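You operate a simulated robot arm through the tools that you are given. There is no shell and no other tool.

You run a simulated robot arm. Do the job below in one go: nothing can be reset, and whatever is moved stays where it is left.

TASK
Connect Diver 1's red twin plug, switch on, set the volume and check it.
Fine: into the Diver 1 sockets while the yellow box is off; red knob to Diver 1's number on the white label; then hold the red talk button till its green lamp lights; leave Diver 2's side alone.

It is judged by the outcome, as a careful person would: the job done as asked, and still so three seconds after it is handed in. It fails if anything else is knocked over, pushed out of place, dropped, spilled or broken.

THE ROBOT
A 7-joint arm with a two-finger parallel gripper, fixed in place. Base frame: the origin is at the foot of the arm, x ahead of it, y to its left, z up; the work surface is at about z = 850. Units: mm, degrees, N and s.
With the tool pointing down near the work surface it reaches from about 300 to 700 mm from the base axis. Its first joint turns from -66.0 to 66.0 degrees. Payload 1.57 kg.
The tool frame sits at the grasp point between the pads (the TCP): z along the fingers, y along the line on which they close. The tips reach 30 mm beyond it. The gripper opens to 110 mm. The fingers are 24 mm wide and 12 mm thick; the gripper's body (48 by 112 mm) begins 78 mm behind the TCP.
Orientation is told as [roll, pitch, yaw] about the base's x, y, z axes, in that order, counted from this pose: with the fingers straight down and closing along the base's y, the tool's x points along the base's -x, its y along +y and its z along -z.

THE INTERFACE
- The arm moves only by the tool nudge_tool. Its argument "commands" is a list of rows, each a list of 7 numbers: the shift along the base's x, y, z in mm, then the turn, a rotation vector about the base's x, y, z in degrees, then the opening in per cent of the stroke, from 0 (shut) to 100 (fully open). In form: [[dx, dy, dz, rx, ry, rz, fingers], ...]. A call has 1 to 20 rows; each row shifts and turns the commanded pose from where the row before left it. Rows are played at 5 a second. More than 50 mm and 8.6 degrees between two rows, or a gripper value outside its range, and nothing of the call is played. Where a pose cannot be reached the arm comes as near as it can. A force on the tool above 90 N (or 10 N above the force at the start of the call, whichever is more), or a blocked arm, ends the call early, and 0.2 s more pass. Each finger travels about 108 mm/s and halts on what it meets, pressing with about 32 N; the grip force reading is that of the motor and also rises with nothing between the fingers. The clock runs only during rows and for 0.2 s after the last one: add rows that do not move to give the fingers time. It gives the time, the measured TCP pose, the force on the tool (base axes), the opening and the grip force at its end, in the units of the frame above (readings bear some noise), with the torque about the TCP (base axes, N m) and any sound that the robot's microphone picked up.
- Cameras (640 x 400 px; columns grow to the right, rows downward): "scene" is fixed at [149.8, -384.3, 1421.5]; the picture's right is [0.83, -0.56, 0.00], its down [-0.29, -0.42, -0.86] and it looks along [0.48, 0.71, -0.51] (base axes); focal length 318 px, centre (320, 200). "wrist" rides on the gripper at [70, 16, -141] in the tool frame; the picture's right is [-0.23, 0.97, 0.00], its down [-0.85, -0.20, -0.48] and it looks along [-0.47, -0.11, 0.88] (tool axes); focal length 222 px, centre (320, 200).
- grab_frame(camera): a new picture of that camera. The clock stands still meanwhile.
- probe_pixels(camera, pixels): there is no depth. For up to 12 entries [column, row, z] of the newest picture of that camera ("zoom" is the newest enlarged one), the place [x, y] in the base frame at which the ray of that pixel passes the height z, good to about 2 mm, but the place of the scene camera against the robot may be out by one fixed shift of up to 25 mm in any direction. The clock stands still meanwhile.
- enlarge(camera, box): a new picture of the part [left, top, right, bottom] of that camera's present view, enlarged. The clock stands still meanwhile.
- job_done(): hands the job in; it is judged then, once.

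Leave the gripper open and the arm clear of the work at the hand-in unless told otherwise.

The tools are called after "Emit:" as a command line: name --pt "numbers of a row" for each row, then --argument value for the rest, lists and objects as JSON in quotes. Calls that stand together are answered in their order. nudge_tool: Moves the arm, as the interface text tells. Its arguments: {"type":"object","properties":{"commands":{"type":"array"}},"required":["commands"]} The other tools are called the same way: grab_frame (camera) takes a picture; probe_pixels (camera, pixels) gives the place at which the rays of pixels pass given heights; enlarge (camera, box) takes an enlarged picture of a part of a camera's view; job_done () hands the job in.

At the start:

```text
clock: 0.0
tcp_pos: [405.8, 96.6, 1205.8]
orientation: [-0.1, 0.0, 0.0]
ft_force: [-0.6, -0.6, 0.5]
torque: [-0.03, -0.04, -0.02]
grip_width: 109.9
finger_force: 0.0
```

scene: 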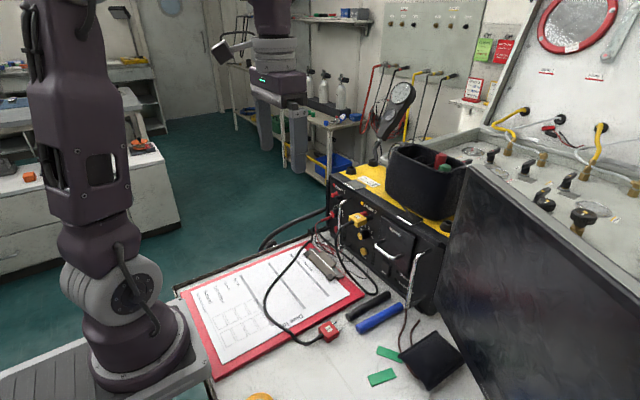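
wrist: 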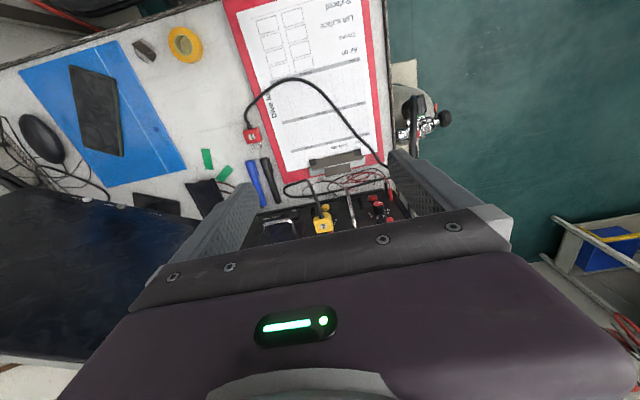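

I see the yellow/black box with its front panel facing the robot, and a red twin plug lying on the clipboard's edge near scene pixel (328,330). I'll look closer before moving.

Emit:
enlarge --camera "scene" --box '[310, 160, 460, 290]'

Emit:
enlarge --camera "scene" --box '[240, 280, 440, 400]'

Emit:
enlarge --camera "wrist" --box '[220, 100, 420, 240]'

```text
3.08 times, centred on (385, 225) of scene
```

zoom: 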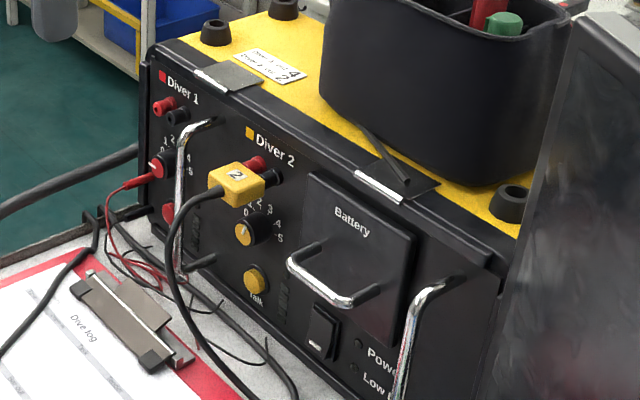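

```text
3.20 times, centred on (340, 340) of scene
```

zoom: 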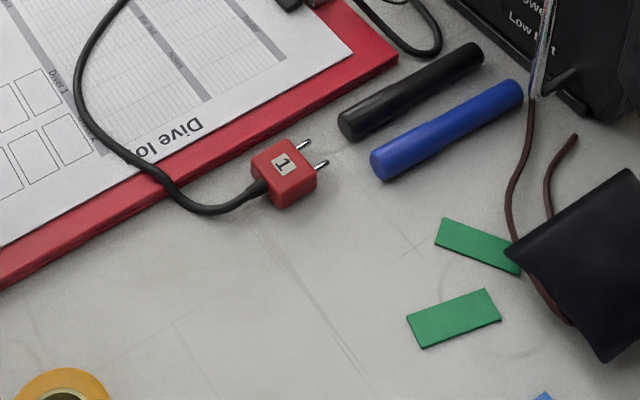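

```text
2.86 times, centred on (320, 170) of wrist
```

zoom: 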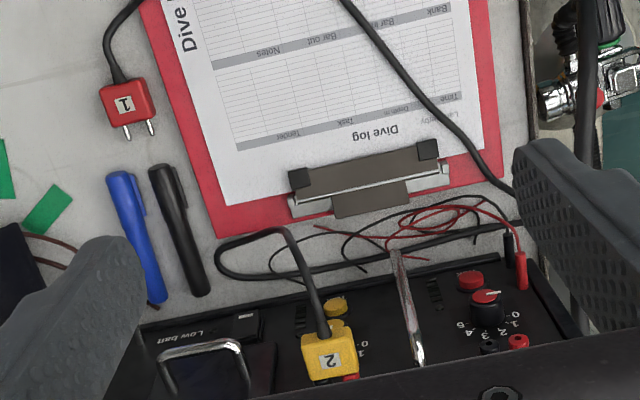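

The white label sits on the yellow top, and the Diver 1 sockets, knob and talk button are at the left of the panel. I'll enlarge these to read the label, the scale, the lamps and the power switch.

Emit:
enlarge --camera "scene" --box '[360, 168, 390, 190]'

Emit:
enlarge --camera "scene" --box '[325, 175, 385, 240]'

Emit:
enlarge --camera "scene" --box '[355, 200, 445, 300]'

Emit:
enlarge --camera "wrist" --box '[340, 150, 420, 225]'

```text
16.00 times, centred on (375, 179) of scene
```

zoom: 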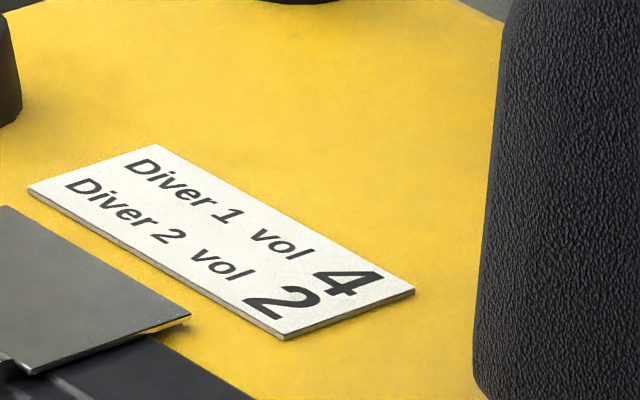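

```text
6.15 times, centred on (355, 208) of scene
```

zoom: 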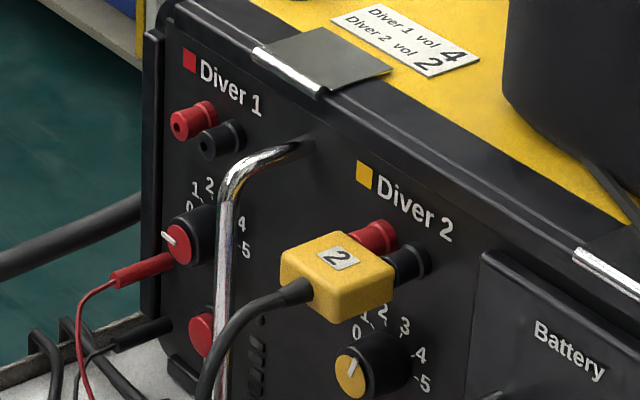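

```text
4.00 times, centred on (400, 250) of scene
```

zoom: 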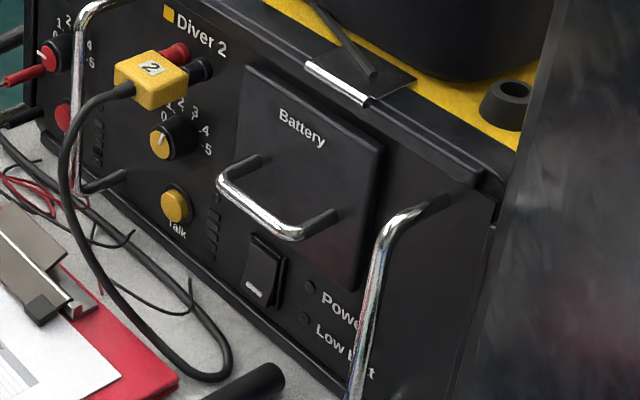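

```text
5.33 times, centred on (380, 188) of wrist
```

zoom: 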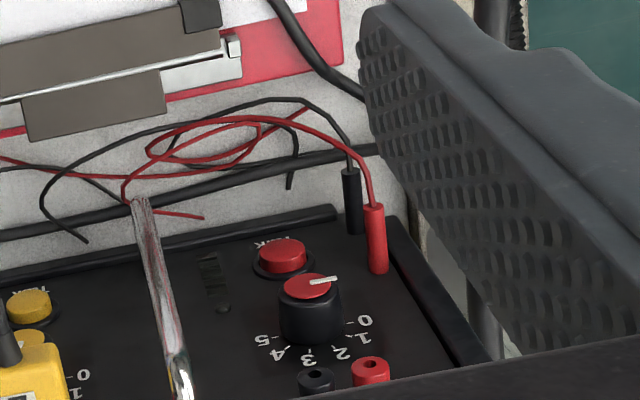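

The label reads "Diver 1 vol 4, Diver 2 vol 2", so the red knob goes to 4. The red pointer is now at about 0, and the power rocker near scene (421,270) with its Power and Low batt lamps looks off. I'll probe for positions next: the plug and its pins, plus the panel's bottom and top edges.

Emit:
probe_pixels --camera "wrist" --pixels '[[252.5, 136, 870], [252.5, 148.3, 860], [261.3, 146.9, 860], [257, 213.7, 855], [393.4, 184, 855], [340, 204, 1000], [340, 204, 950]]'

Emit:
probe_pixels --camera "scene" --pixels '[[329, 332, 870], [334, 325, 860], [340, 331, 860], [344, 176, 1050], [344, 176, 1100], [428, 225, 1050], [428, 225, 1100]]'

```text
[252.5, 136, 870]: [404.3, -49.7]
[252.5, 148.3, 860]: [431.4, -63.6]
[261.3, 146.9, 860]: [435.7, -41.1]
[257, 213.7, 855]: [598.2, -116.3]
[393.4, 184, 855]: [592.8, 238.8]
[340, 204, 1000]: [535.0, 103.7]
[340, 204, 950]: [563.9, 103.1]
```

```text
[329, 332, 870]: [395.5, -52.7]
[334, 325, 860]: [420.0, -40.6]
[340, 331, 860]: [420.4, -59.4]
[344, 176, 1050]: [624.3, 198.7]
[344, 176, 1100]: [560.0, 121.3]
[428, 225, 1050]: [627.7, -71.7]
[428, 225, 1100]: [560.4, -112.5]
```

The panel's bottom edge is at x≈595 from y≈-116 to 239, so the panel faces the robot squarely. Next I'll probe the sockets, knob, talk button, handle bar and banana leads in the wrist picture at guessed heights.

Emit:
probe_pixels --camera "wrist" --pixels '[[379.6, 221.8, 1030], [389.4, 219.5, 1030], [378, 204.5, 980], [372.9, 197.8, 930], [346, 189, 890], [354, 226, 1020], [390.5, 190, 940], [390.9, 200, 960], [385.6, 183, 920], [349, 240, 1030]]'

Emit:
enlarge --camera "wrist" --box '[340, 160, 410, 230]'

```text
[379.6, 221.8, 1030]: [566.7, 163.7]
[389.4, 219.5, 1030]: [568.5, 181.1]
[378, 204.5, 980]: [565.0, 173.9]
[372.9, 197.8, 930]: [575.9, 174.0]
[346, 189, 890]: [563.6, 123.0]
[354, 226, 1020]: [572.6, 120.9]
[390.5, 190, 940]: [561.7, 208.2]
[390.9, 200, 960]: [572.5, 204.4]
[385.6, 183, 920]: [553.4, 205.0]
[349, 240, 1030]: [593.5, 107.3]
```

```text
5.71 times, centred on (375, 195) of wrist
```

zoom: 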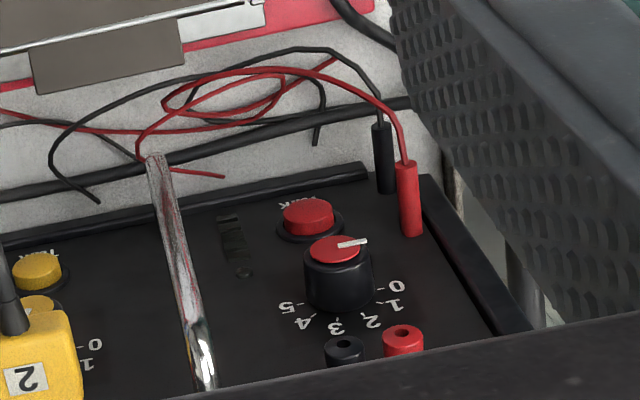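

The sockets come out around y≈164 (black) and 181 (red), z≈1030. The knob is near y≈174, z≈975, the talk button near z≈930, and the chrome handle bar at y≈121. I'll tilt the tool 60° forward in free space so the wrist camera looks straight at the panel.

Emit:
nudge_tool --pt "-5 7 -15 0 -7.5 0 100" --pt "-5 7 -15 0 -7.5 0 100" --pt "-5 7 -15 0 -7.5 0 100" --pt "-5 7 -15 0 -7.5 0 100" --pt "-5 7 -15 0 -7.5 0 100" --pt "-5 7 -15 0 -7.5 0 100" --pt "-5 7 -15 0 -7.5 0 100" --pt "-5 7 -15 0 -7.5 0 100" --pt "0 0 0 0 0 0 100" --pt "0 0 0 0 0 0 100"

```text
clock: 2.2
tcp_pos: [360.3, 151.1, 1108.9]
orientation: [4.0, -54.4, -2.0]
ft_force: [0.1, -0.8, -0.1]
torque: [0.01, 0.0, 0.01]
grip_width: 109.9
finger_force: 0.1
out of reach, approached as far as the arm can: row 5, 6
```

Two rows ran slightly out of reach, and the tool is at about -54° pitch. I'll take both pictures.

Emit:
grab_frame --camera "wrist"

Emit:
grab_frame --camera "scene"

```text
taken
```

wrist: 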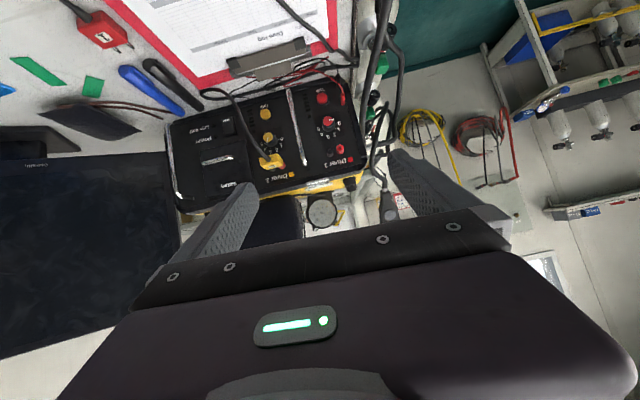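

```text
taken
```

scene: 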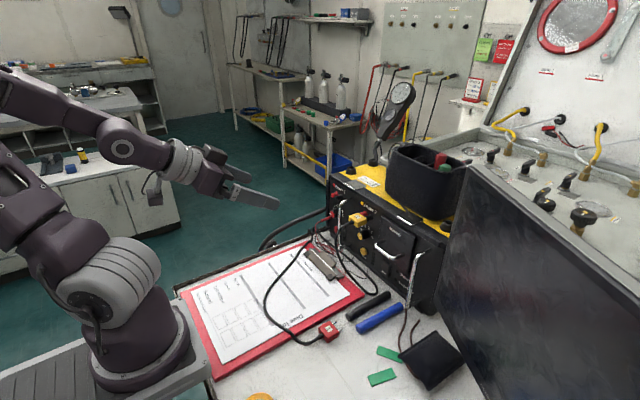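

The panel is now in clear view in the wrist picture, upside down. I'll enlarge the Diver 1 area and the power switch.

Emit:
enlarge --camera "wrist" --box '[280, 75, 370, 185]'

Emit:
enlarge --camera "wrist" --box '[160, 75, 300, 205]'

Emit:
enlarge --camera "wrist" --box '[60, 0, 200, 90]'

```text
3.64 times, centred on (325, 130) of wrist
```

zoom: 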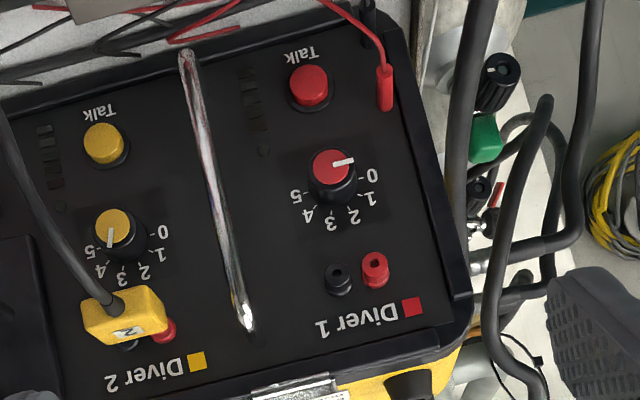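

```text
3.08 times, centred on (230, 140) of wrist
```

zoom: 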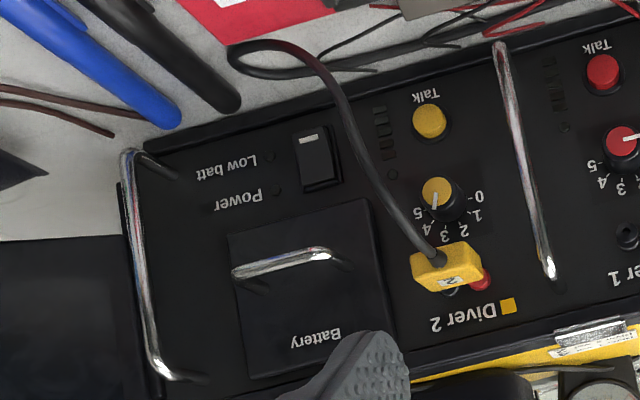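

```text
4.44 times, centred on (130, 45) of wrist
```

zoom: 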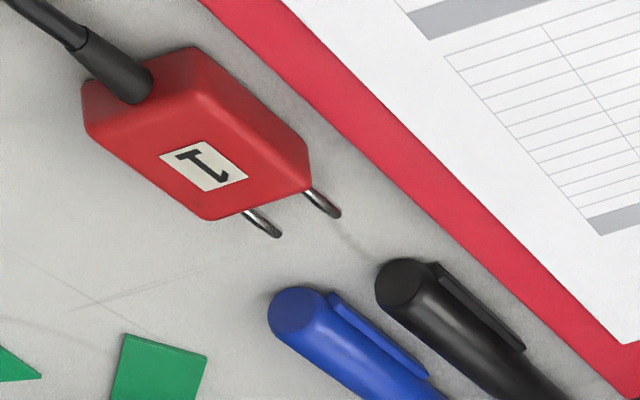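

The scale is clear now. Seen face-on, 0 sits at 9 o'clock and the numbers go clockwise over the top, with 5 near 3 o'clock. The red knob's pointer is at 0 and the Power lamp is dark, so the box is off. I'll straighten the tool to point down and go above the red plug for an exact look.

Emit:
nudge_tool --pt "5 -25 0 0 7.5 0 100" --pt "5 -25 0 0 7.5 0 100" --pt "5 -25 -10 0 7.5 0 100" --pt "5 -25 -10 0 7.5 0 100" --pt "5 -25 -10 0 7.5 0 100" --pt "5 -25 -10 0 7.5 0 100" --pt "5 -25 -20 0 7.5 0 100" --pt "5 -25 -20 0 7.5 0 100" --pt "0 0 0 0 0 0 100" --pt "0 0 0 0 0 0 100"

```text
clock: 4.4
tcp_pos: [401.1, -48.5, 1030.9]
orientation: [2.4, 5.6, -1.1]
ft_force: [-0.7, 0.4, -0.6]
torque: [0.0, -0.03, -0.02]
grip_width: 110.0
finger_force: 0.0
```

The tool is near vertical with small residual tilts. I'll correct those, lower to z≈970 and take a wrist picture.

Emit:
nudge_tool --pt "0 0 -30 -2.4 -5.6 1.1 100" --pt "0 0 -30 0 0 0 100" --pt "0 0 0 0 0 0 100" --pt "0 0 0 0 0 0 100"

Emit:
grab_frame --camera "wrist"

Emit:
enlarge --camera "wrist" --box '[220, 60, 380, 190]'

```text
clock: 5.4
tcp_pos: [400.8, -48.0, 971.2]
orientation: [0.1, 0.0, -0.2]
ft_force: [-0.4, 1.0, 0.2]
torque: [-0.03, -0.03, 0.01]
grip_width: 110.0
finger_force: 0.1
```

```text
taken
```

wrist: 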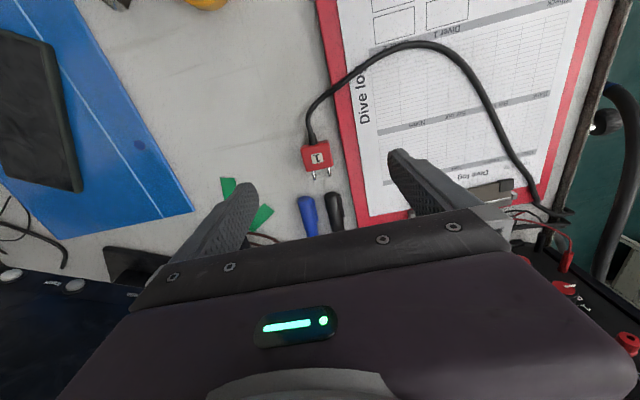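

```text
3.08 times, centred on (300, 125) of wrist
```

zoom: 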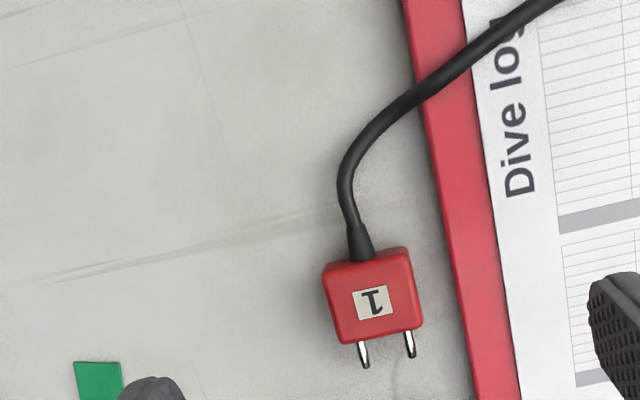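

The plug is clear in the zoom: body roughly (323–424, 248–343), with pin tips at (365,367) and (412,357). I'll probe these points.

Emit:
probe_pixels --camera "zoom" --pixels '[[365, 367, 860], [412, 357, 860], [360, 343, 860], [407, 333, 860], [323, 268, 870], [405, 248, 870], [424, 318, 870], [340, 335, 870], [373, 302, 870], [468, 330, 853], [360, 255, 862]]'

Emit:
enlarge --camera "scene" --box '[300, 305, 360, 350]'

```text
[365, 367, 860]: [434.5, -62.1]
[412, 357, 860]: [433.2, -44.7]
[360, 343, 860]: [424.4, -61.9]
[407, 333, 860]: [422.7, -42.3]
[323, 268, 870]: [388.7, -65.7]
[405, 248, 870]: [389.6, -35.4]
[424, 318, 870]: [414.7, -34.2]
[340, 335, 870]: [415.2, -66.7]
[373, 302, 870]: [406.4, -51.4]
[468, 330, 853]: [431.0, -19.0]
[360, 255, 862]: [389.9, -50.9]
```

```text
8.89 times, centred on (330, 328) of scene
```

zoom: 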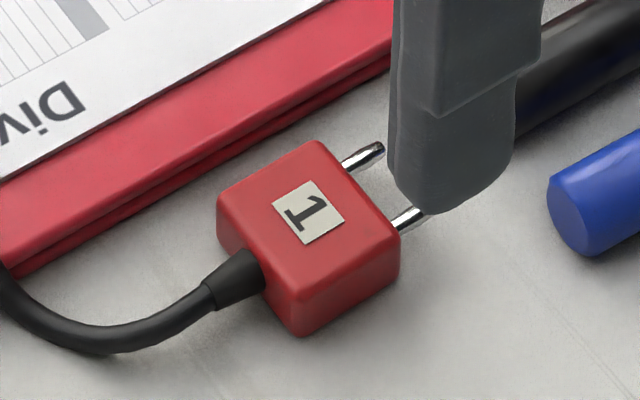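

The plug body is about 27×31 mm, centred near (402, -51) and squared to x, with the pins pointing +x. The clipboard edge is about 15 mm to its left. I'll narrow the opening to about 40 mm, centre on the plug and go partway down to check clearance.

Emit:
nudge_tool --pt "1.2 -2.8 0 0 0 0 36" --pt "0 0 -20 0 0 0 36" --pt "0 0 -20 0 0 0 36" --pt "0 0 -12 0 0 0 36" --pt "0 0 0 0 0 0 36"

Emit:
grab_frame --camera "wrist"

Emit:
enlarge --camera "wrist" --box '[240, 40, 400, 190]'

Emit:
enlarge --camera "scene" --box '[290, 290, 370, 350]'

```text
clock: 6.6
tcp_pos: [400.8, -53.4, 918.7]
orientation: [0.1, 0.0, -0.2]
ft_force: [0.0, 0.3, 0.1]
torque: [0.01, -0.01, 0.03]
grip_width: 39.7
finger_force: 0.0
```

```text
taken
```

wrist: 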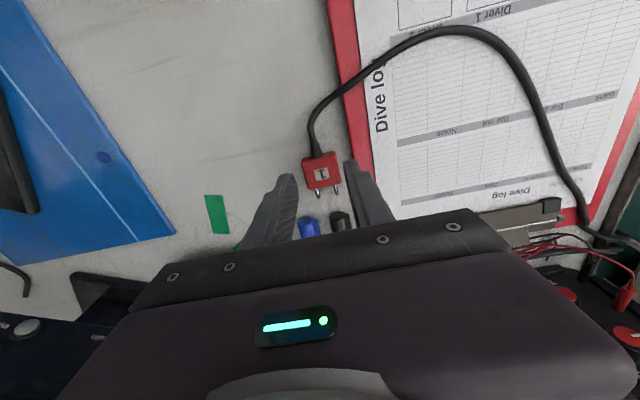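

```text
2.67 times, centred on (320, 115) of wrist
```

zoom: 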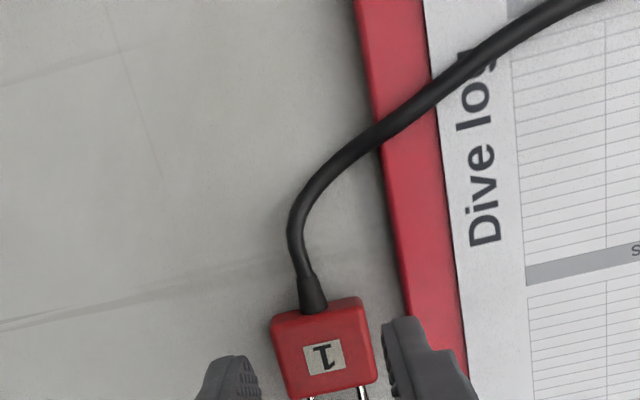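

```text
6.67 times, centred on (330, 320) of scene
```

zoom: 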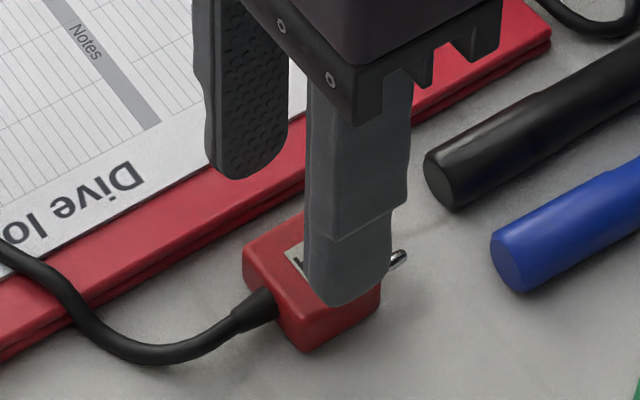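

The fingers straddle the plug. I'll re-probe its corners from this closer view and re-read the pose without moving.

Emit:
probe_pixels --camera "wrist" --pixels '[[301.3, 158.4, 870], [335.7, 151, 870], [341, 182.4, 870], [308, 189.1, 870], [321.9, 174.1, 870], [348, 200, 853]]'

Emit:
nudge_tool --pt "0 0 0 0 0 0 36" --pt "0 0 0 0 0 0 36"

```text
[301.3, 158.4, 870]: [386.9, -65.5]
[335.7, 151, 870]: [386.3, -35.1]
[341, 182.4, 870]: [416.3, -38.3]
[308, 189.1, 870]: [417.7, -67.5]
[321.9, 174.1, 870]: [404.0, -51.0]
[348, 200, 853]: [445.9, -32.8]
```

```text
clock: 7.2
tcp_pos: [401.2, -54.2, 917.8]
orientation: [0.1, 0.0, -0.1]
ft_force: [0.4, -0.3, -0.2]
torque: [0.0, -0.01, 0.02]
grip_width: 39.4
finger_force: 0.0
```

The plug centre is at about (401.8, -51.6) with a yaw of about -3.5°, while the tool is at y≈-54. I'll shift 2.3 mm left, yaw -3.5° and go down to TCP z≈887, which puts the tips at about 857, above the clipboard.

Emit:
nudge_tool --pt "0.8 2.3 -8 0 0 -3.5 36" --pt "0 0 -10 0 0 0 36" --pt "0 0 -7 0 0 0 36" --pt "0 0 -6 0 0 0 36" --pt "0 0 0 0 0 0 36"

Emit:
grab_frame --camera "wrist"

Emit:
enlarge --camera "wrist" --box '[240, 80, 400, 210]'

Emit:
enlarge --camera "scene" --box '[290, 290, 370, 350]'

```text
clock: 8.1
tcp_pos: [401.3, -51.4, 894.0]
orientation: [-0.3, -0.2, -3.9]
ft_force: [-6.0, -6.0, 22.5]
torque: [-0.65, 0.29, -0.08]
grip_width: 45.4
finger_force: 3.2
stopped in row 4: the force on the tool passed its limit at 120 N (the readings are from after the stop); the commanded pose is now the measured one
```

```text
taken
```

wrist: 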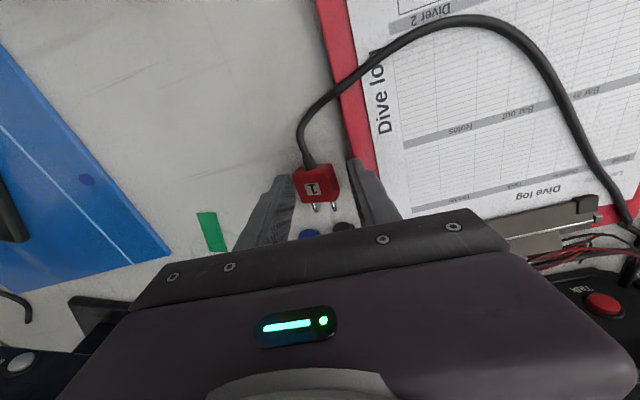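

```text
3.08 times, centred on (320, 145) of wrist
```

zoom: 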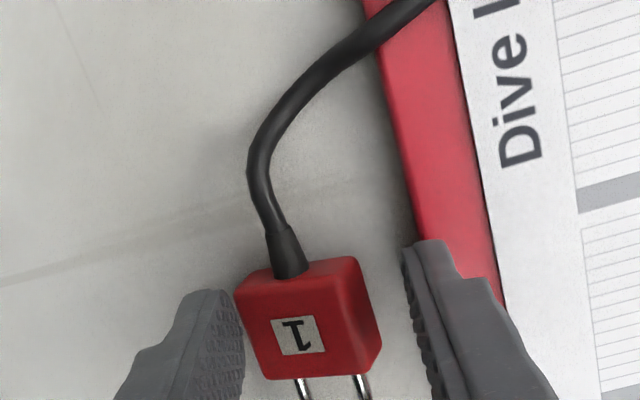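

```text
6.67 times, centred on (330, 320) of scene
```

zoom: 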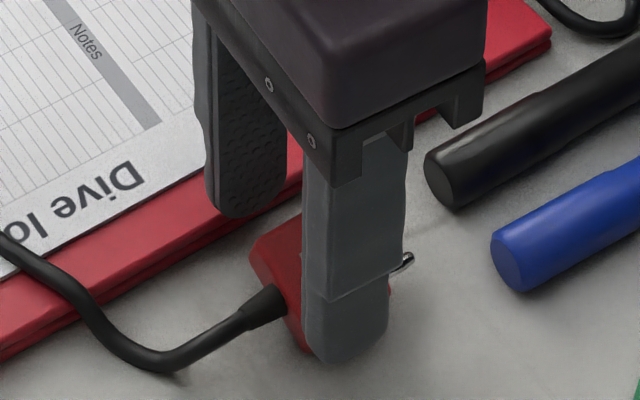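

The descent stopped with about 120 N. The torque shows the right-hand (-y) finger tip caught the plug's top edge, and the plug now sits toward that finger. I'll go straight up 14 mm and look again.

Emit:
nudge_tool --pt "0 0 5 0 0 0 42" --pt "0 0 9 0 0 0 42" --pt "0 0 0 0 0 0 42"

Emit:
grab_frame --camera "wrist"

Emit:
enlarge --camera "wrist" --box '[240, 80, 400, 210]'

Emit:
enlarge --camera "scene" --box '[290, 290, 370, 350]'

```text
clock: 8.9
tcp_pos: [403.2, -50.1, 905.8]
orientation: [-0.1, -0.3, -3.8]
ft_force: [-0.5, -0.7, -0.2]
torque: [-0.02, -0.03, 0.03]
grip_width: 46.2
finger_force: 0.1
```

```text
taken
```

wrist: 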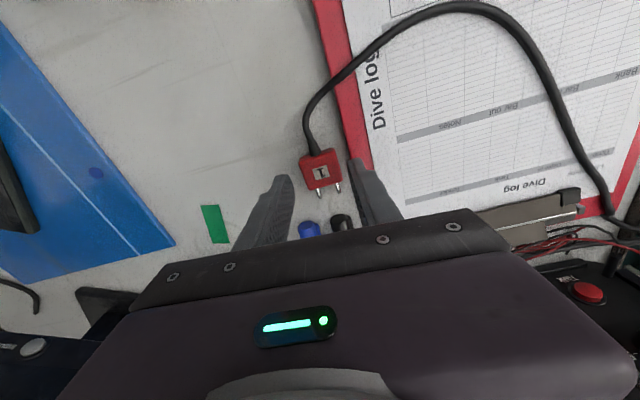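

```text
3.08 times, centred on (320, 145) of wrist
```

zoom: 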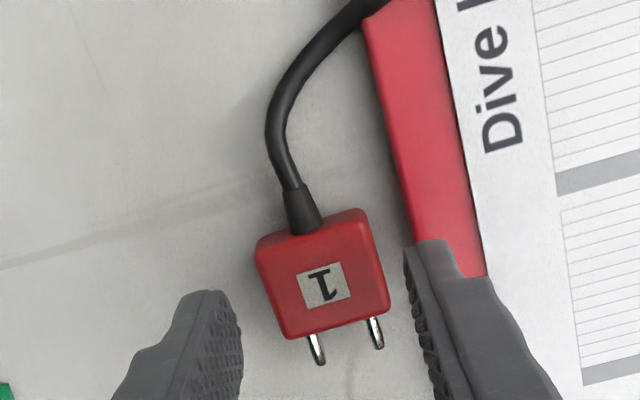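

```text
6.67 times, centred on (330, 320) of scene
```

zoom: 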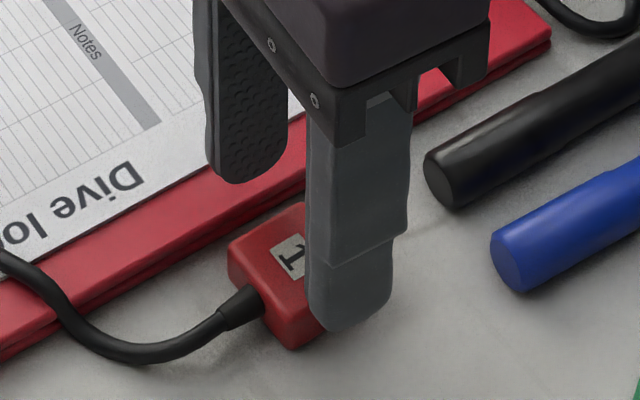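

The plug is clear again and still beside the clipboard. I'll probe its corners and the finger tips to fix the true offset and the real plug height.

Emit:
probe_pixels --camera "zoom" --pixels '[[350, 331, 850], [350, 331, 876], [300, 345, 850], [228, 250, 870], [305, 205, 870], [275, 340, 870]]'

Emit:
probe_pixels --camera "wrist" --pixels '[[298.9, 159, 870], [334.6, 149, 870], [342, 177, 870], [309, 189, 870], [298.9, 159, 876], [334.6, 149, 876], [342, 177, 876], [309, 189, 876], [320.7, 197, 860], [342.4, 193, 860]]'

```text
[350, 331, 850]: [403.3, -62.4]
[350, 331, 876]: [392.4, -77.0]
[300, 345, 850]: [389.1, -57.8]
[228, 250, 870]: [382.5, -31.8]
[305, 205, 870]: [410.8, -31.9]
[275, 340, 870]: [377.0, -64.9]
```

```text
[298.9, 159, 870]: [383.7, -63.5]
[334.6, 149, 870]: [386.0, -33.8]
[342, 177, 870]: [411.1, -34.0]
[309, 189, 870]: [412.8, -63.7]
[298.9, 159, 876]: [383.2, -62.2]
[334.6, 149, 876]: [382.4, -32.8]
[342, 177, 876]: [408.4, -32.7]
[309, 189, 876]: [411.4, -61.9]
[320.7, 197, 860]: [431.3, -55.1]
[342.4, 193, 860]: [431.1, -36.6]
```

Its centre is now about (398.5, -49) and its yaw is near 0. I'll open to about 48 mm for clearance on both sides, recentre, undo the yaw and descend gently in small steps.

Emit:
nudge_tool --pt "-4.5 1.3 0 0 0 3.8 44" --pt "0 0 -5 0 0 0 44" --pt "0 0 -4 0 0 0 44" --pt "0 0 0 0 0 0 44"

Emit:
enlarge --camera "wrist" --box '[240, 90, 400, 220]'

Emit:
enlarge --camera "scene" --box '[300, 305, 360, 350]'

```text
clock: 9.9
tcp_pos: [398.6, -48.9, 898.6]
orientation: [0.0, -0.3, 0.0]
ft_force: [0.4, -0.5, 0.1]
torque: [-0.03, 0.01, 0.01]
grip_width: 48.5
finger_force: 0.0
```

```text
3.08 times, centred on (320, 155) of wrist
```

zoom: 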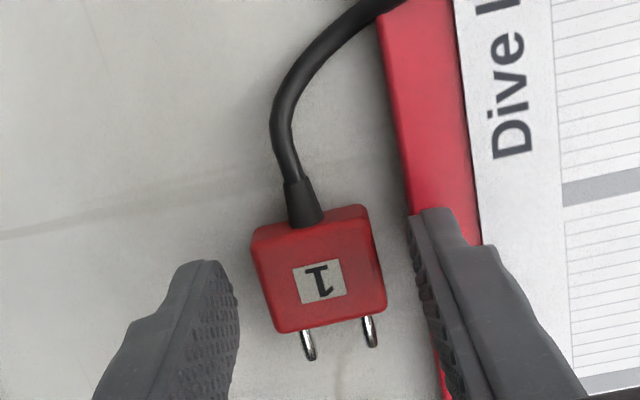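

```text
8.89 times, centred on (330, 328) of scene
```

zoom: 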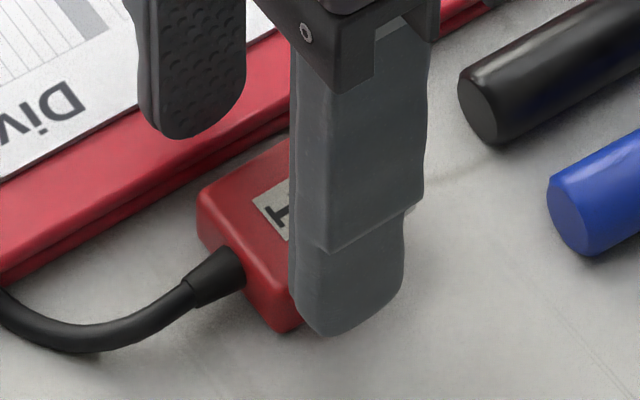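

The plug is now centred between the fingers in the wrist zoom, with its centre at (319,266) and the tool axis at (322,267). I'll check the clipboard edge position before the last few millimetres.

Emit:
probe_pixels --camera "wrist" --pixels '[[346.5, 145, 855], [348.5, 156, 855], [298, 165.4, 868], [333.6, 157.3, 868], [341.4, 186.8, 868], [305.4, 196.6, 868]]'

Emit:
probe_pixels --camera "scene" --pixels '[[326.5, 342.5, 850], [310, 326, 868], [320, 341, 850]]'

```text
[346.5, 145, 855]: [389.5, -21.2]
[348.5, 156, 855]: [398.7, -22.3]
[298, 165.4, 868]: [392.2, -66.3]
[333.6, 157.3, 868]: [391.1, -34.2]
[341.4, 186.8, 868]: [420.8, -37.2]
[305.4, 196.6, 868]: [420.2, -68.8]
```

```text
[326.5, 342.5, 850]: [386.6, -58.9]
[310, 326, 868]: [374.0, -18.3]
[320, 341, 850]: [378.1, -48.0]
```

Because no new wrist frame was grabbed, those wrist probes used the older pose, so I won't trust them fully. The clipboard edge is near y≈-21.5 and its top is near z≈856, so the tips should stay at 858 or higher for the first grip. I'll narrow to 41 mm and lower in small steps to TCP z≈888.

Emit:
nudge_tool --pt "0 0 0 0 0 0 37.5" --pt "0 0 -4 0 0 0 37.5" --pt "0 0 -3.5 0 0 0 37.5" --pt "0 0 -3 0 0 0 37.5" --pt "0 0 0 0 0 0 37.5"

Emit:
grab_frame --camera "wrist"

Emit:
enlarge --camera "wrist" --box '[240, 90, 400, 220]'

Emit:
enlarge --camera "scene" --box '[300, 305, 360, 350]'

```text
clock: 11.1
tcp_pos: [399.6, -49.8, 890.7]
orientation: [-0.1, -0.5, 0.2]
ft_force: [-8.3, -0.1, 35.2]
torque: [1.09, 0.4, 0.27]
grip_width: 41.9
finger_force: 0.3
stopped in row 5: the force on the tool passed its limit at 94 N (the readings are from after the stop); the commanded pose is now the measured one
```

```text
taken
```

wrist: 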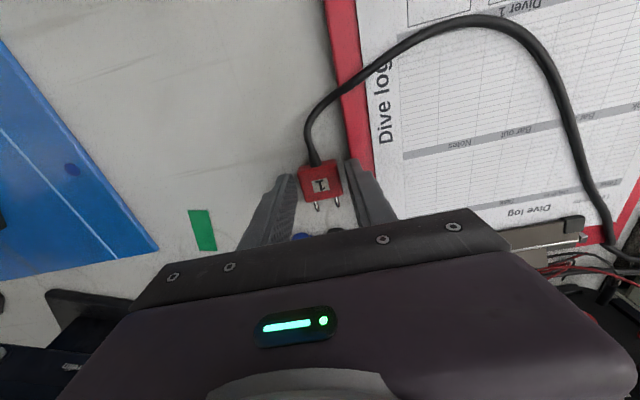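

```text
3.08 times, centred on (320, 155) of wrist
```

zoom: 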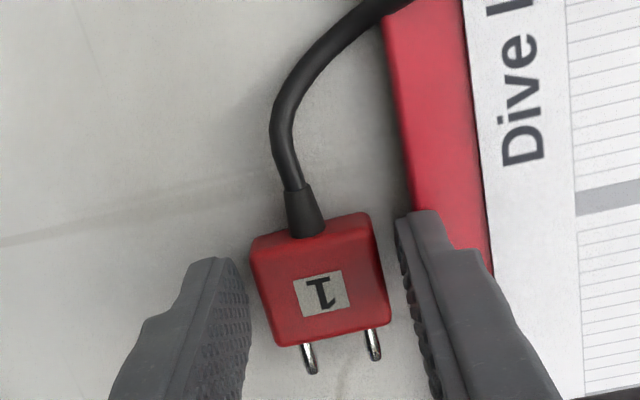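

```text
8.89 times, centred on (330, 328) of scene
```

zoom: 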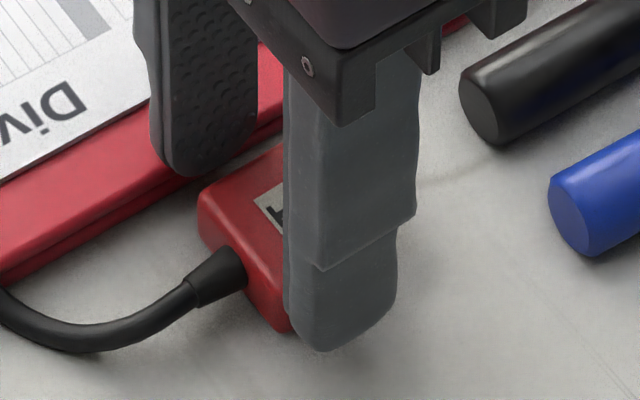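

This time the left (+y) fingertip touched the clipboard top at tip height about 861, so the clipboard is thicker than I guessed. I'll rise 2.5 mm, close lightly on the upper part of the plug, and carry it 25 mm away from the clipboard for a proper regrip.

Emit:
nudge_tool --pt "0 0 2.5 0 0 0 37.5" --pt "0 0 0 0 0 0 37.5" --pt "0 0 0 0 0 0 32" --pt "0 0 0 0 0 0 26" --pt "0 0 0 0 0 0 22" --pt "0 0 0 0 0 0 22"

Emit:
enlarge --camera "wrist" --box '[240, 90, 400, 220]'

Emit:
enlarge --camera "scene" --box '[300, 305, 360, 350]'

```text
clock: 12.5
tcp_pos: [399.2, -49.8, 892.4]
orientation: [-0.2, -0.5, 0.0]
ft_force: [-0.2, 0.5, -0.2]
torque: [0.02, 0.04, 0.03]
grip_width: 32.8
finger_force: 32.3
```

```text
3.08 times, centred on (320, 155) of wrist
```

zoom: 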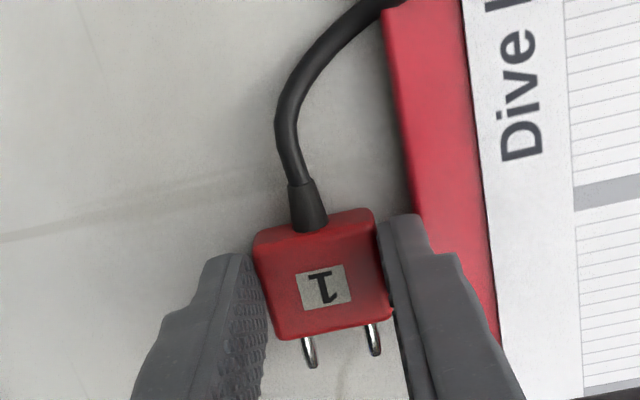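

```text
8.89 times, centred on (330, 328) of scene
```

zoom: 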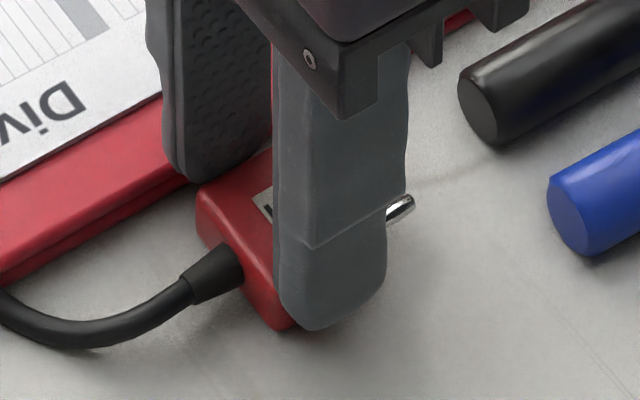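

The grip is firm at 32.8 mm with 32 N. I'll lift 8 mm, move 25 mm right, away from the clipboard, and look.

Emit:
nudge_tool --pt "0 0 4 0 0 0 22" --pt "0 0 4 0 0 0 22" --pt "0 -8 0 0 0 0 22" --pt "0 -8 0 0 0 0 22" --pt "0 -8 0 0 0 0 22" --pt "0 0 0 0 0 0 22"

Emit:
enlarge --camera "wrist" --box '[240, 90, 400, 220]'

Emit:
enlarge --camera "scene" --box '[300, 305, 370, 355]'

```text
clock: 13.9
tcp_pos: [399.7, -71.4, 901.6]
orientation: [0.0, -0.5, -0.1]
ft_force: [-0.1, -0.2, 0.2]
torque: [0.02, -0.01, 0.02]
grip_width: 24.2
finger_force: 0.1
```

```text
3.08 times, centred on (320, 155) of wrist
```

zoom: 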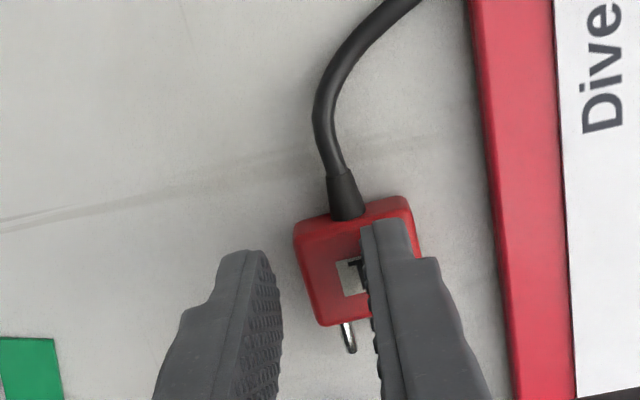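

```text
8.00 times, centred on (335, 330) of scene
```

zoom: 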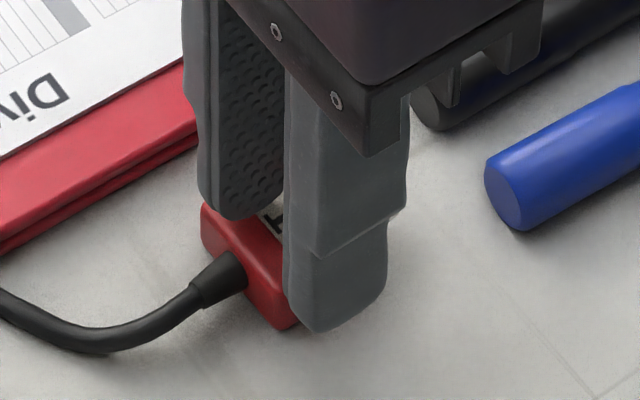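

The shallow grip slipped off, but it dragged the plug about 10 mm from the clipboard, so the gap is now about 21 mm. I'll rise a little, open, recentre 11 mm to the left and look again.

Emit:
nudge_tool --pt "0 0 8 0 0 0 24" --pt "0 5 0 0 0 0 40" --pt "0 6 0 0 0 0 40" --pt "0 0 0 0 0 0 40" --pt "0 0 0 0 0 0 40"

Emit:
grab_frame --camera "wrist"

Emit:
enlarge --camera "wrist" --box '[240, 90, 400, 220]'

Emit:
enlarge --camera "scene" --box '[300, 305, 370, 355]'

```text
clock: 15.1
tcp_pos: [399.1, -63.0, 908.3]
orientation: [-0.1, -0.6, 0.0]
ft_force: [-0.8, -0.6, 1.2]
torque: [0.03, 0.01, 0.02]
grip_width: 43.9
finger_force: 0.0
```

```text
taken
```

wrist: 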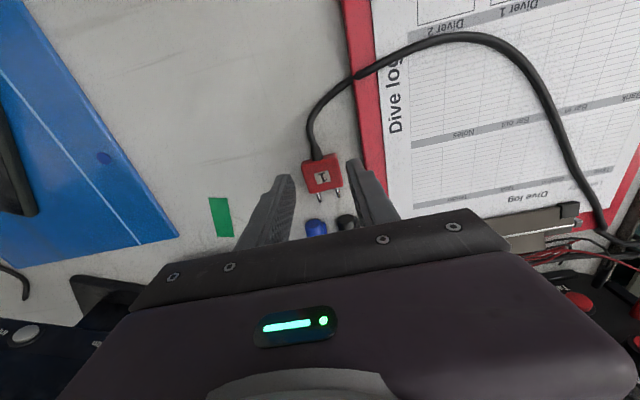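

```text
3.08 times, centred on (320, 155) of wrist
```

zoom: 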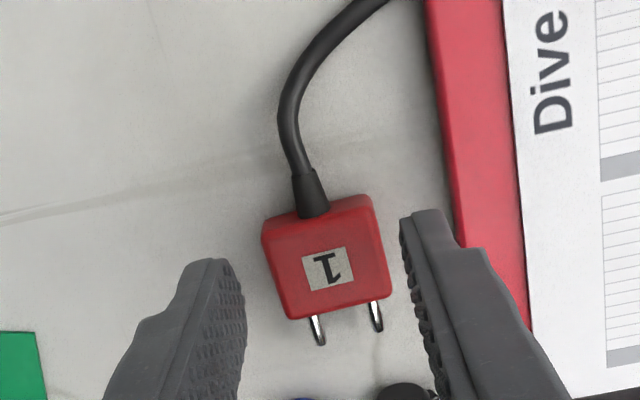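

```text
8.00 times, centred on (335, 330) of scene
```

zoom: 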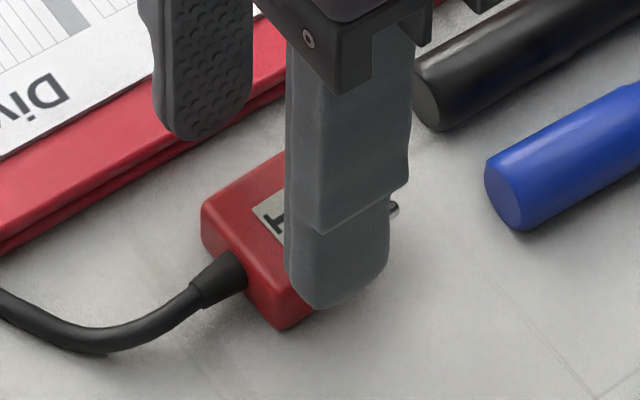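

The plug is clear of the clipboard (gap about 23 mm) and almost centred between the fingers. I'll make a final 1 mm correction and go down stepwise to TCP z≈884.

Emit:
nudge_tool --pt "1.5 1.0 0 0 0 0 40" --pt "0 0 -7 0 0 0 40" --pt "0 0 -6 0 0 0 40" --pt "0 0 -5 0 0 0 40" --pt "0 0 -4 0 0 0 40" --pt "0 0 -2 0 0 0 40" --pt "0 0 0 0 0 0 40"

Emit:
enlarge --camera "wrist" --box '[240, 90, 400, 220]'

Emit:
enlarge --camera "scene" --box '[300, 305, 370, 355]'

```text
clock: 16.7
tcp_pos: [403.1, -61.5, 883.0]
orientation: [-0.1, -0.5, 0.0]
ft_force: [-0.1, -0.5, 0.0]
torque: [-0.01, -0.01, 0.01]
grip_width: 43.6
finger_force: 0.1
```

```text
3.08 times, centred on (320, 155) of wrist
```

zoom: 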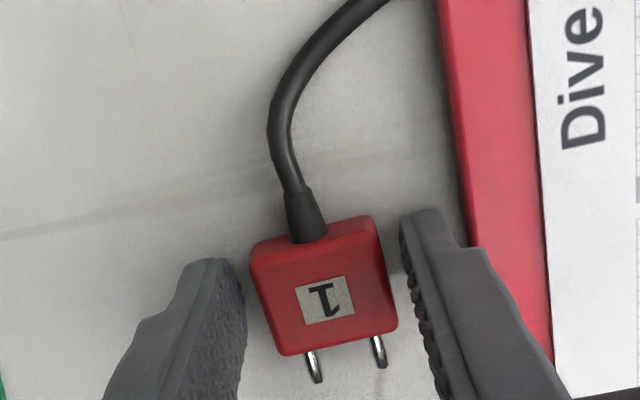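

```text
8.00 times, centred on (335, 330) of scene
```

zoom: 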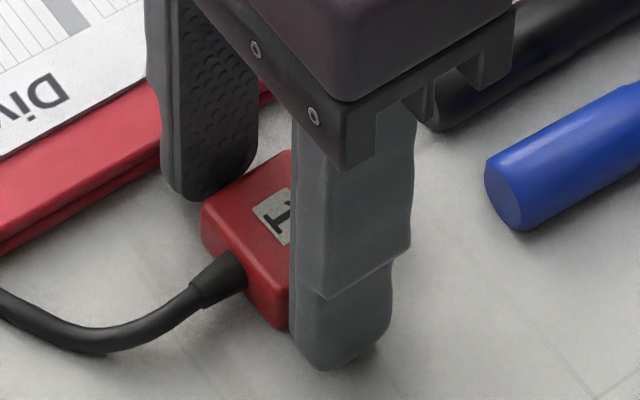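

The fingers now straddle the plug down to the table with no force. I'll close on it gradually.

Emit:
nudge_tool --pt "0 0 0 0 0 0 34" --pt "0 0 0 0 0 0 30" --pt "0 0 0 0 0 0 26" --pt "0 0 0 0 0 0 20" --pt "0 0 0 0 0 0 20" --pt "0 0 0 0 0 0 20"

Emit:
enlarge --camera "wrist" --box '[240, 90, 400, 220]'

```text
clock: 18.1
tcp_pos: [402.6, -61.8, 883.0]
orientation: [-0.1, -0.4, 0.1]
ft_force: [0.1, -0.6, 0.0]
torque: [-0.02, -0.02, -0.01]
grip_width: 32.8
finger_force: 31.6
```

```text
3.08 times, centred on (320, 155) of wrist
```

zoom: 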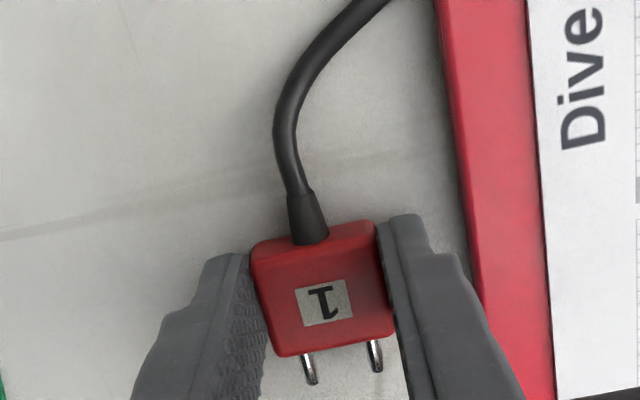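

A full-depth grip holds the plug at 32.8 mm with 32 N. I'll lift 60 mm and verify the hold.

Emit:
nudge_tool --pt "0 0 5 0 0 0 20" --pt "0 0 10 0 0 0 20" --pt "0 0 15 0 0 0 20" --pt "0 0 30 0 0 0 20" --pt "0 0 0 0 0 0 20" --pt "0 0 0 0 0 0 20"

Emit:
grab_frame --camera "wrist"

Emit:
grab_frame --camera "scene"

Emit:
enlarge --camera "wrist" --box '[260, 110, 380, 220]'

```text
clock: 19.5
tcp_pos: [401.6, -61.1, 945.3]
orientation: [-0.2, -0.4, 0.0]
ft_force: [0.2, -1.1, -0.2]
torque: [-0.03, 0.01, -0.02]
grip_width: 33.1
finger_force: 31.9
```

```text
taken
```

wrist: 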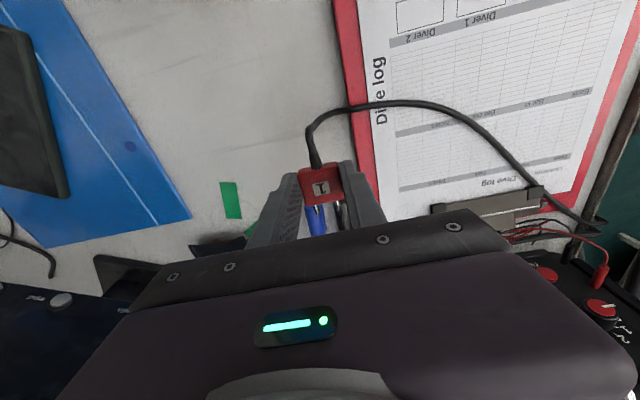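

```text
taken
```

scene: 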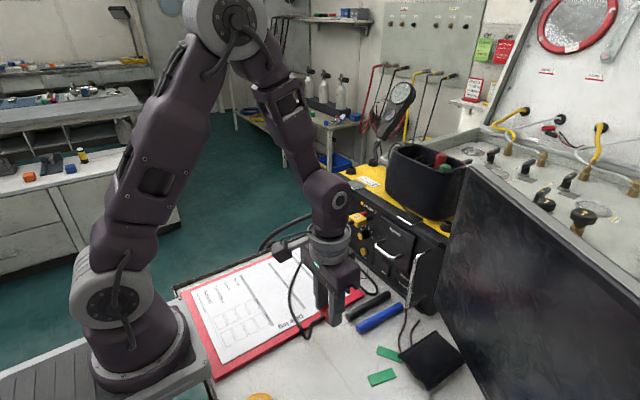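

```text
3.64 times, centred on (320, 165) of wrist
```

zoom: 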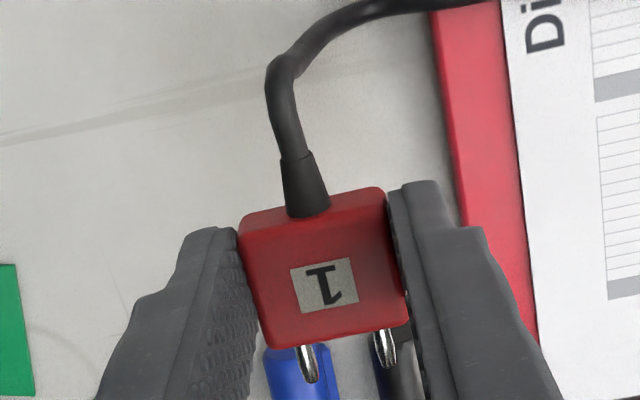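

The plug is held squarely with both pins forward. I'll probe the pin tips and body in this picture to find their offsets from the TCP.

Emit:
probe_pixels --camera "zoom" --pixels '[[312, 382, 920], [390, 368, 920], [303, 346, 920], [380, 334, 920], [240, 228, 928], [383, 188, 928], [408, 318, 928], [264, 345, 928]]'

```text
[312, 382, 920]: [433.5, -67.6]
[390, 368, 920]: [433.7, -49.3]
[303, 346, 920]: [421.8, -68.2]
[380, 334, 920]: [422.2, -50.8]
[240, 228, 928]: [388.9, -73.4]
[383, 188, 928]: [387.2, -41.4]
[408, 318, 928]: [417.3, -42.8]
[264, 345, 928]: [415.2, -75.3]
```

The pins are level, 18.3 mm apart, with tips about 32 mm ahead of the TCP. My triangulation from the two earlier views puts the sockets at about (589, 176, 1003). I'll raise the plug, carry it left and forward, and stop with the pin tips about 30 mm short of the sockets.

Emit:
nudge_tool --pt "0 0 30 0 0 0 20" --pt "0 20 30 0 0 0 20" --pt "0 35 23 0 0 0 20" --pt "0 40 0 0 0 0 20" --pt "0 40 0 0 0 0 20" --pt "0 40 0 0 0 0 20" --pt "20 40 0 0 0 0 20" --pt "35 20 0 0 0 0 20" --pt "35 0 0 0 0 0 20" --pt "30 0 0 0 0 0 20" --pt "0 0 0 0 0 0 20" --pt "0 0 0 0 0 0 20"

Emit:
grab_frame --camera "scene"

Emit:
grab_frame --camera "wrist"

Emit:
enlarge --camera "scene" --box '[310, 170, 380, 230]'

Emit:
enlarge --camera "wrist" --box '[270, 140, 370, 220]'

```text
clock: 22.1
tcp_pos: [521.8, 173.4, 1026.0]
orientation: [-0.1, -0.5, -0.1]
ft_force: [-1.1, -0.2, -0.7]
torque: [0.0, 0.02, 0.0]
grip_width: 32.8
finger_force: 31.7
```

```text
taken
```

scene: 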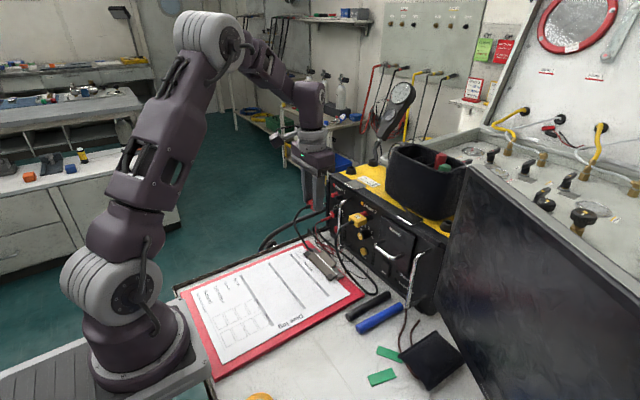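

```text
taken
```

wrist: 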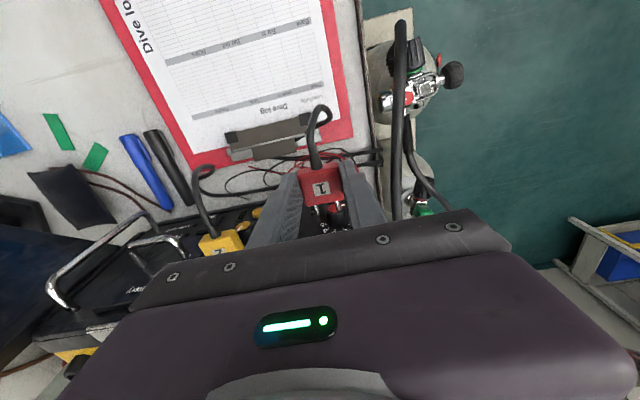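

```text
6.67 times, centred on (345, 200) of scene
```

zoom: 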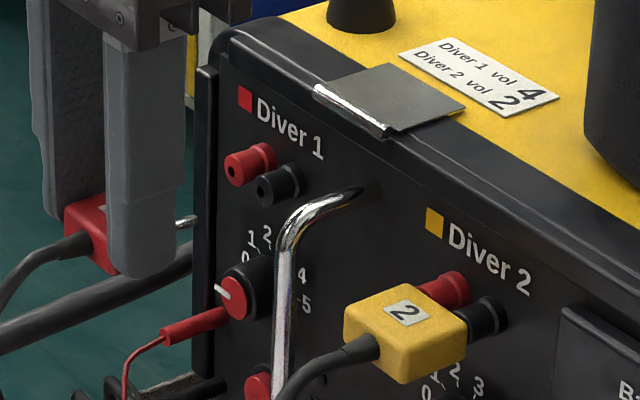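

```text
5.00 times, centred on (320, 180) of wrist
```

zoom: 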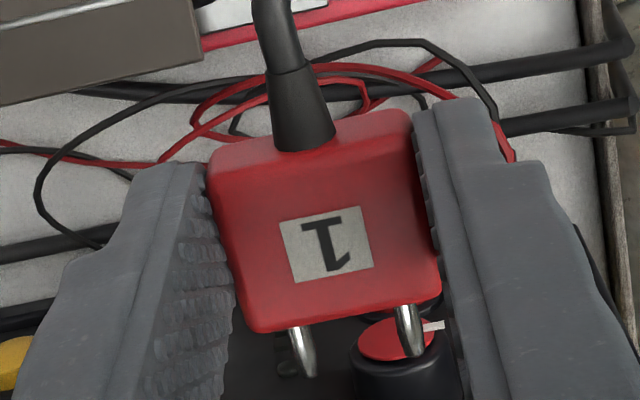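

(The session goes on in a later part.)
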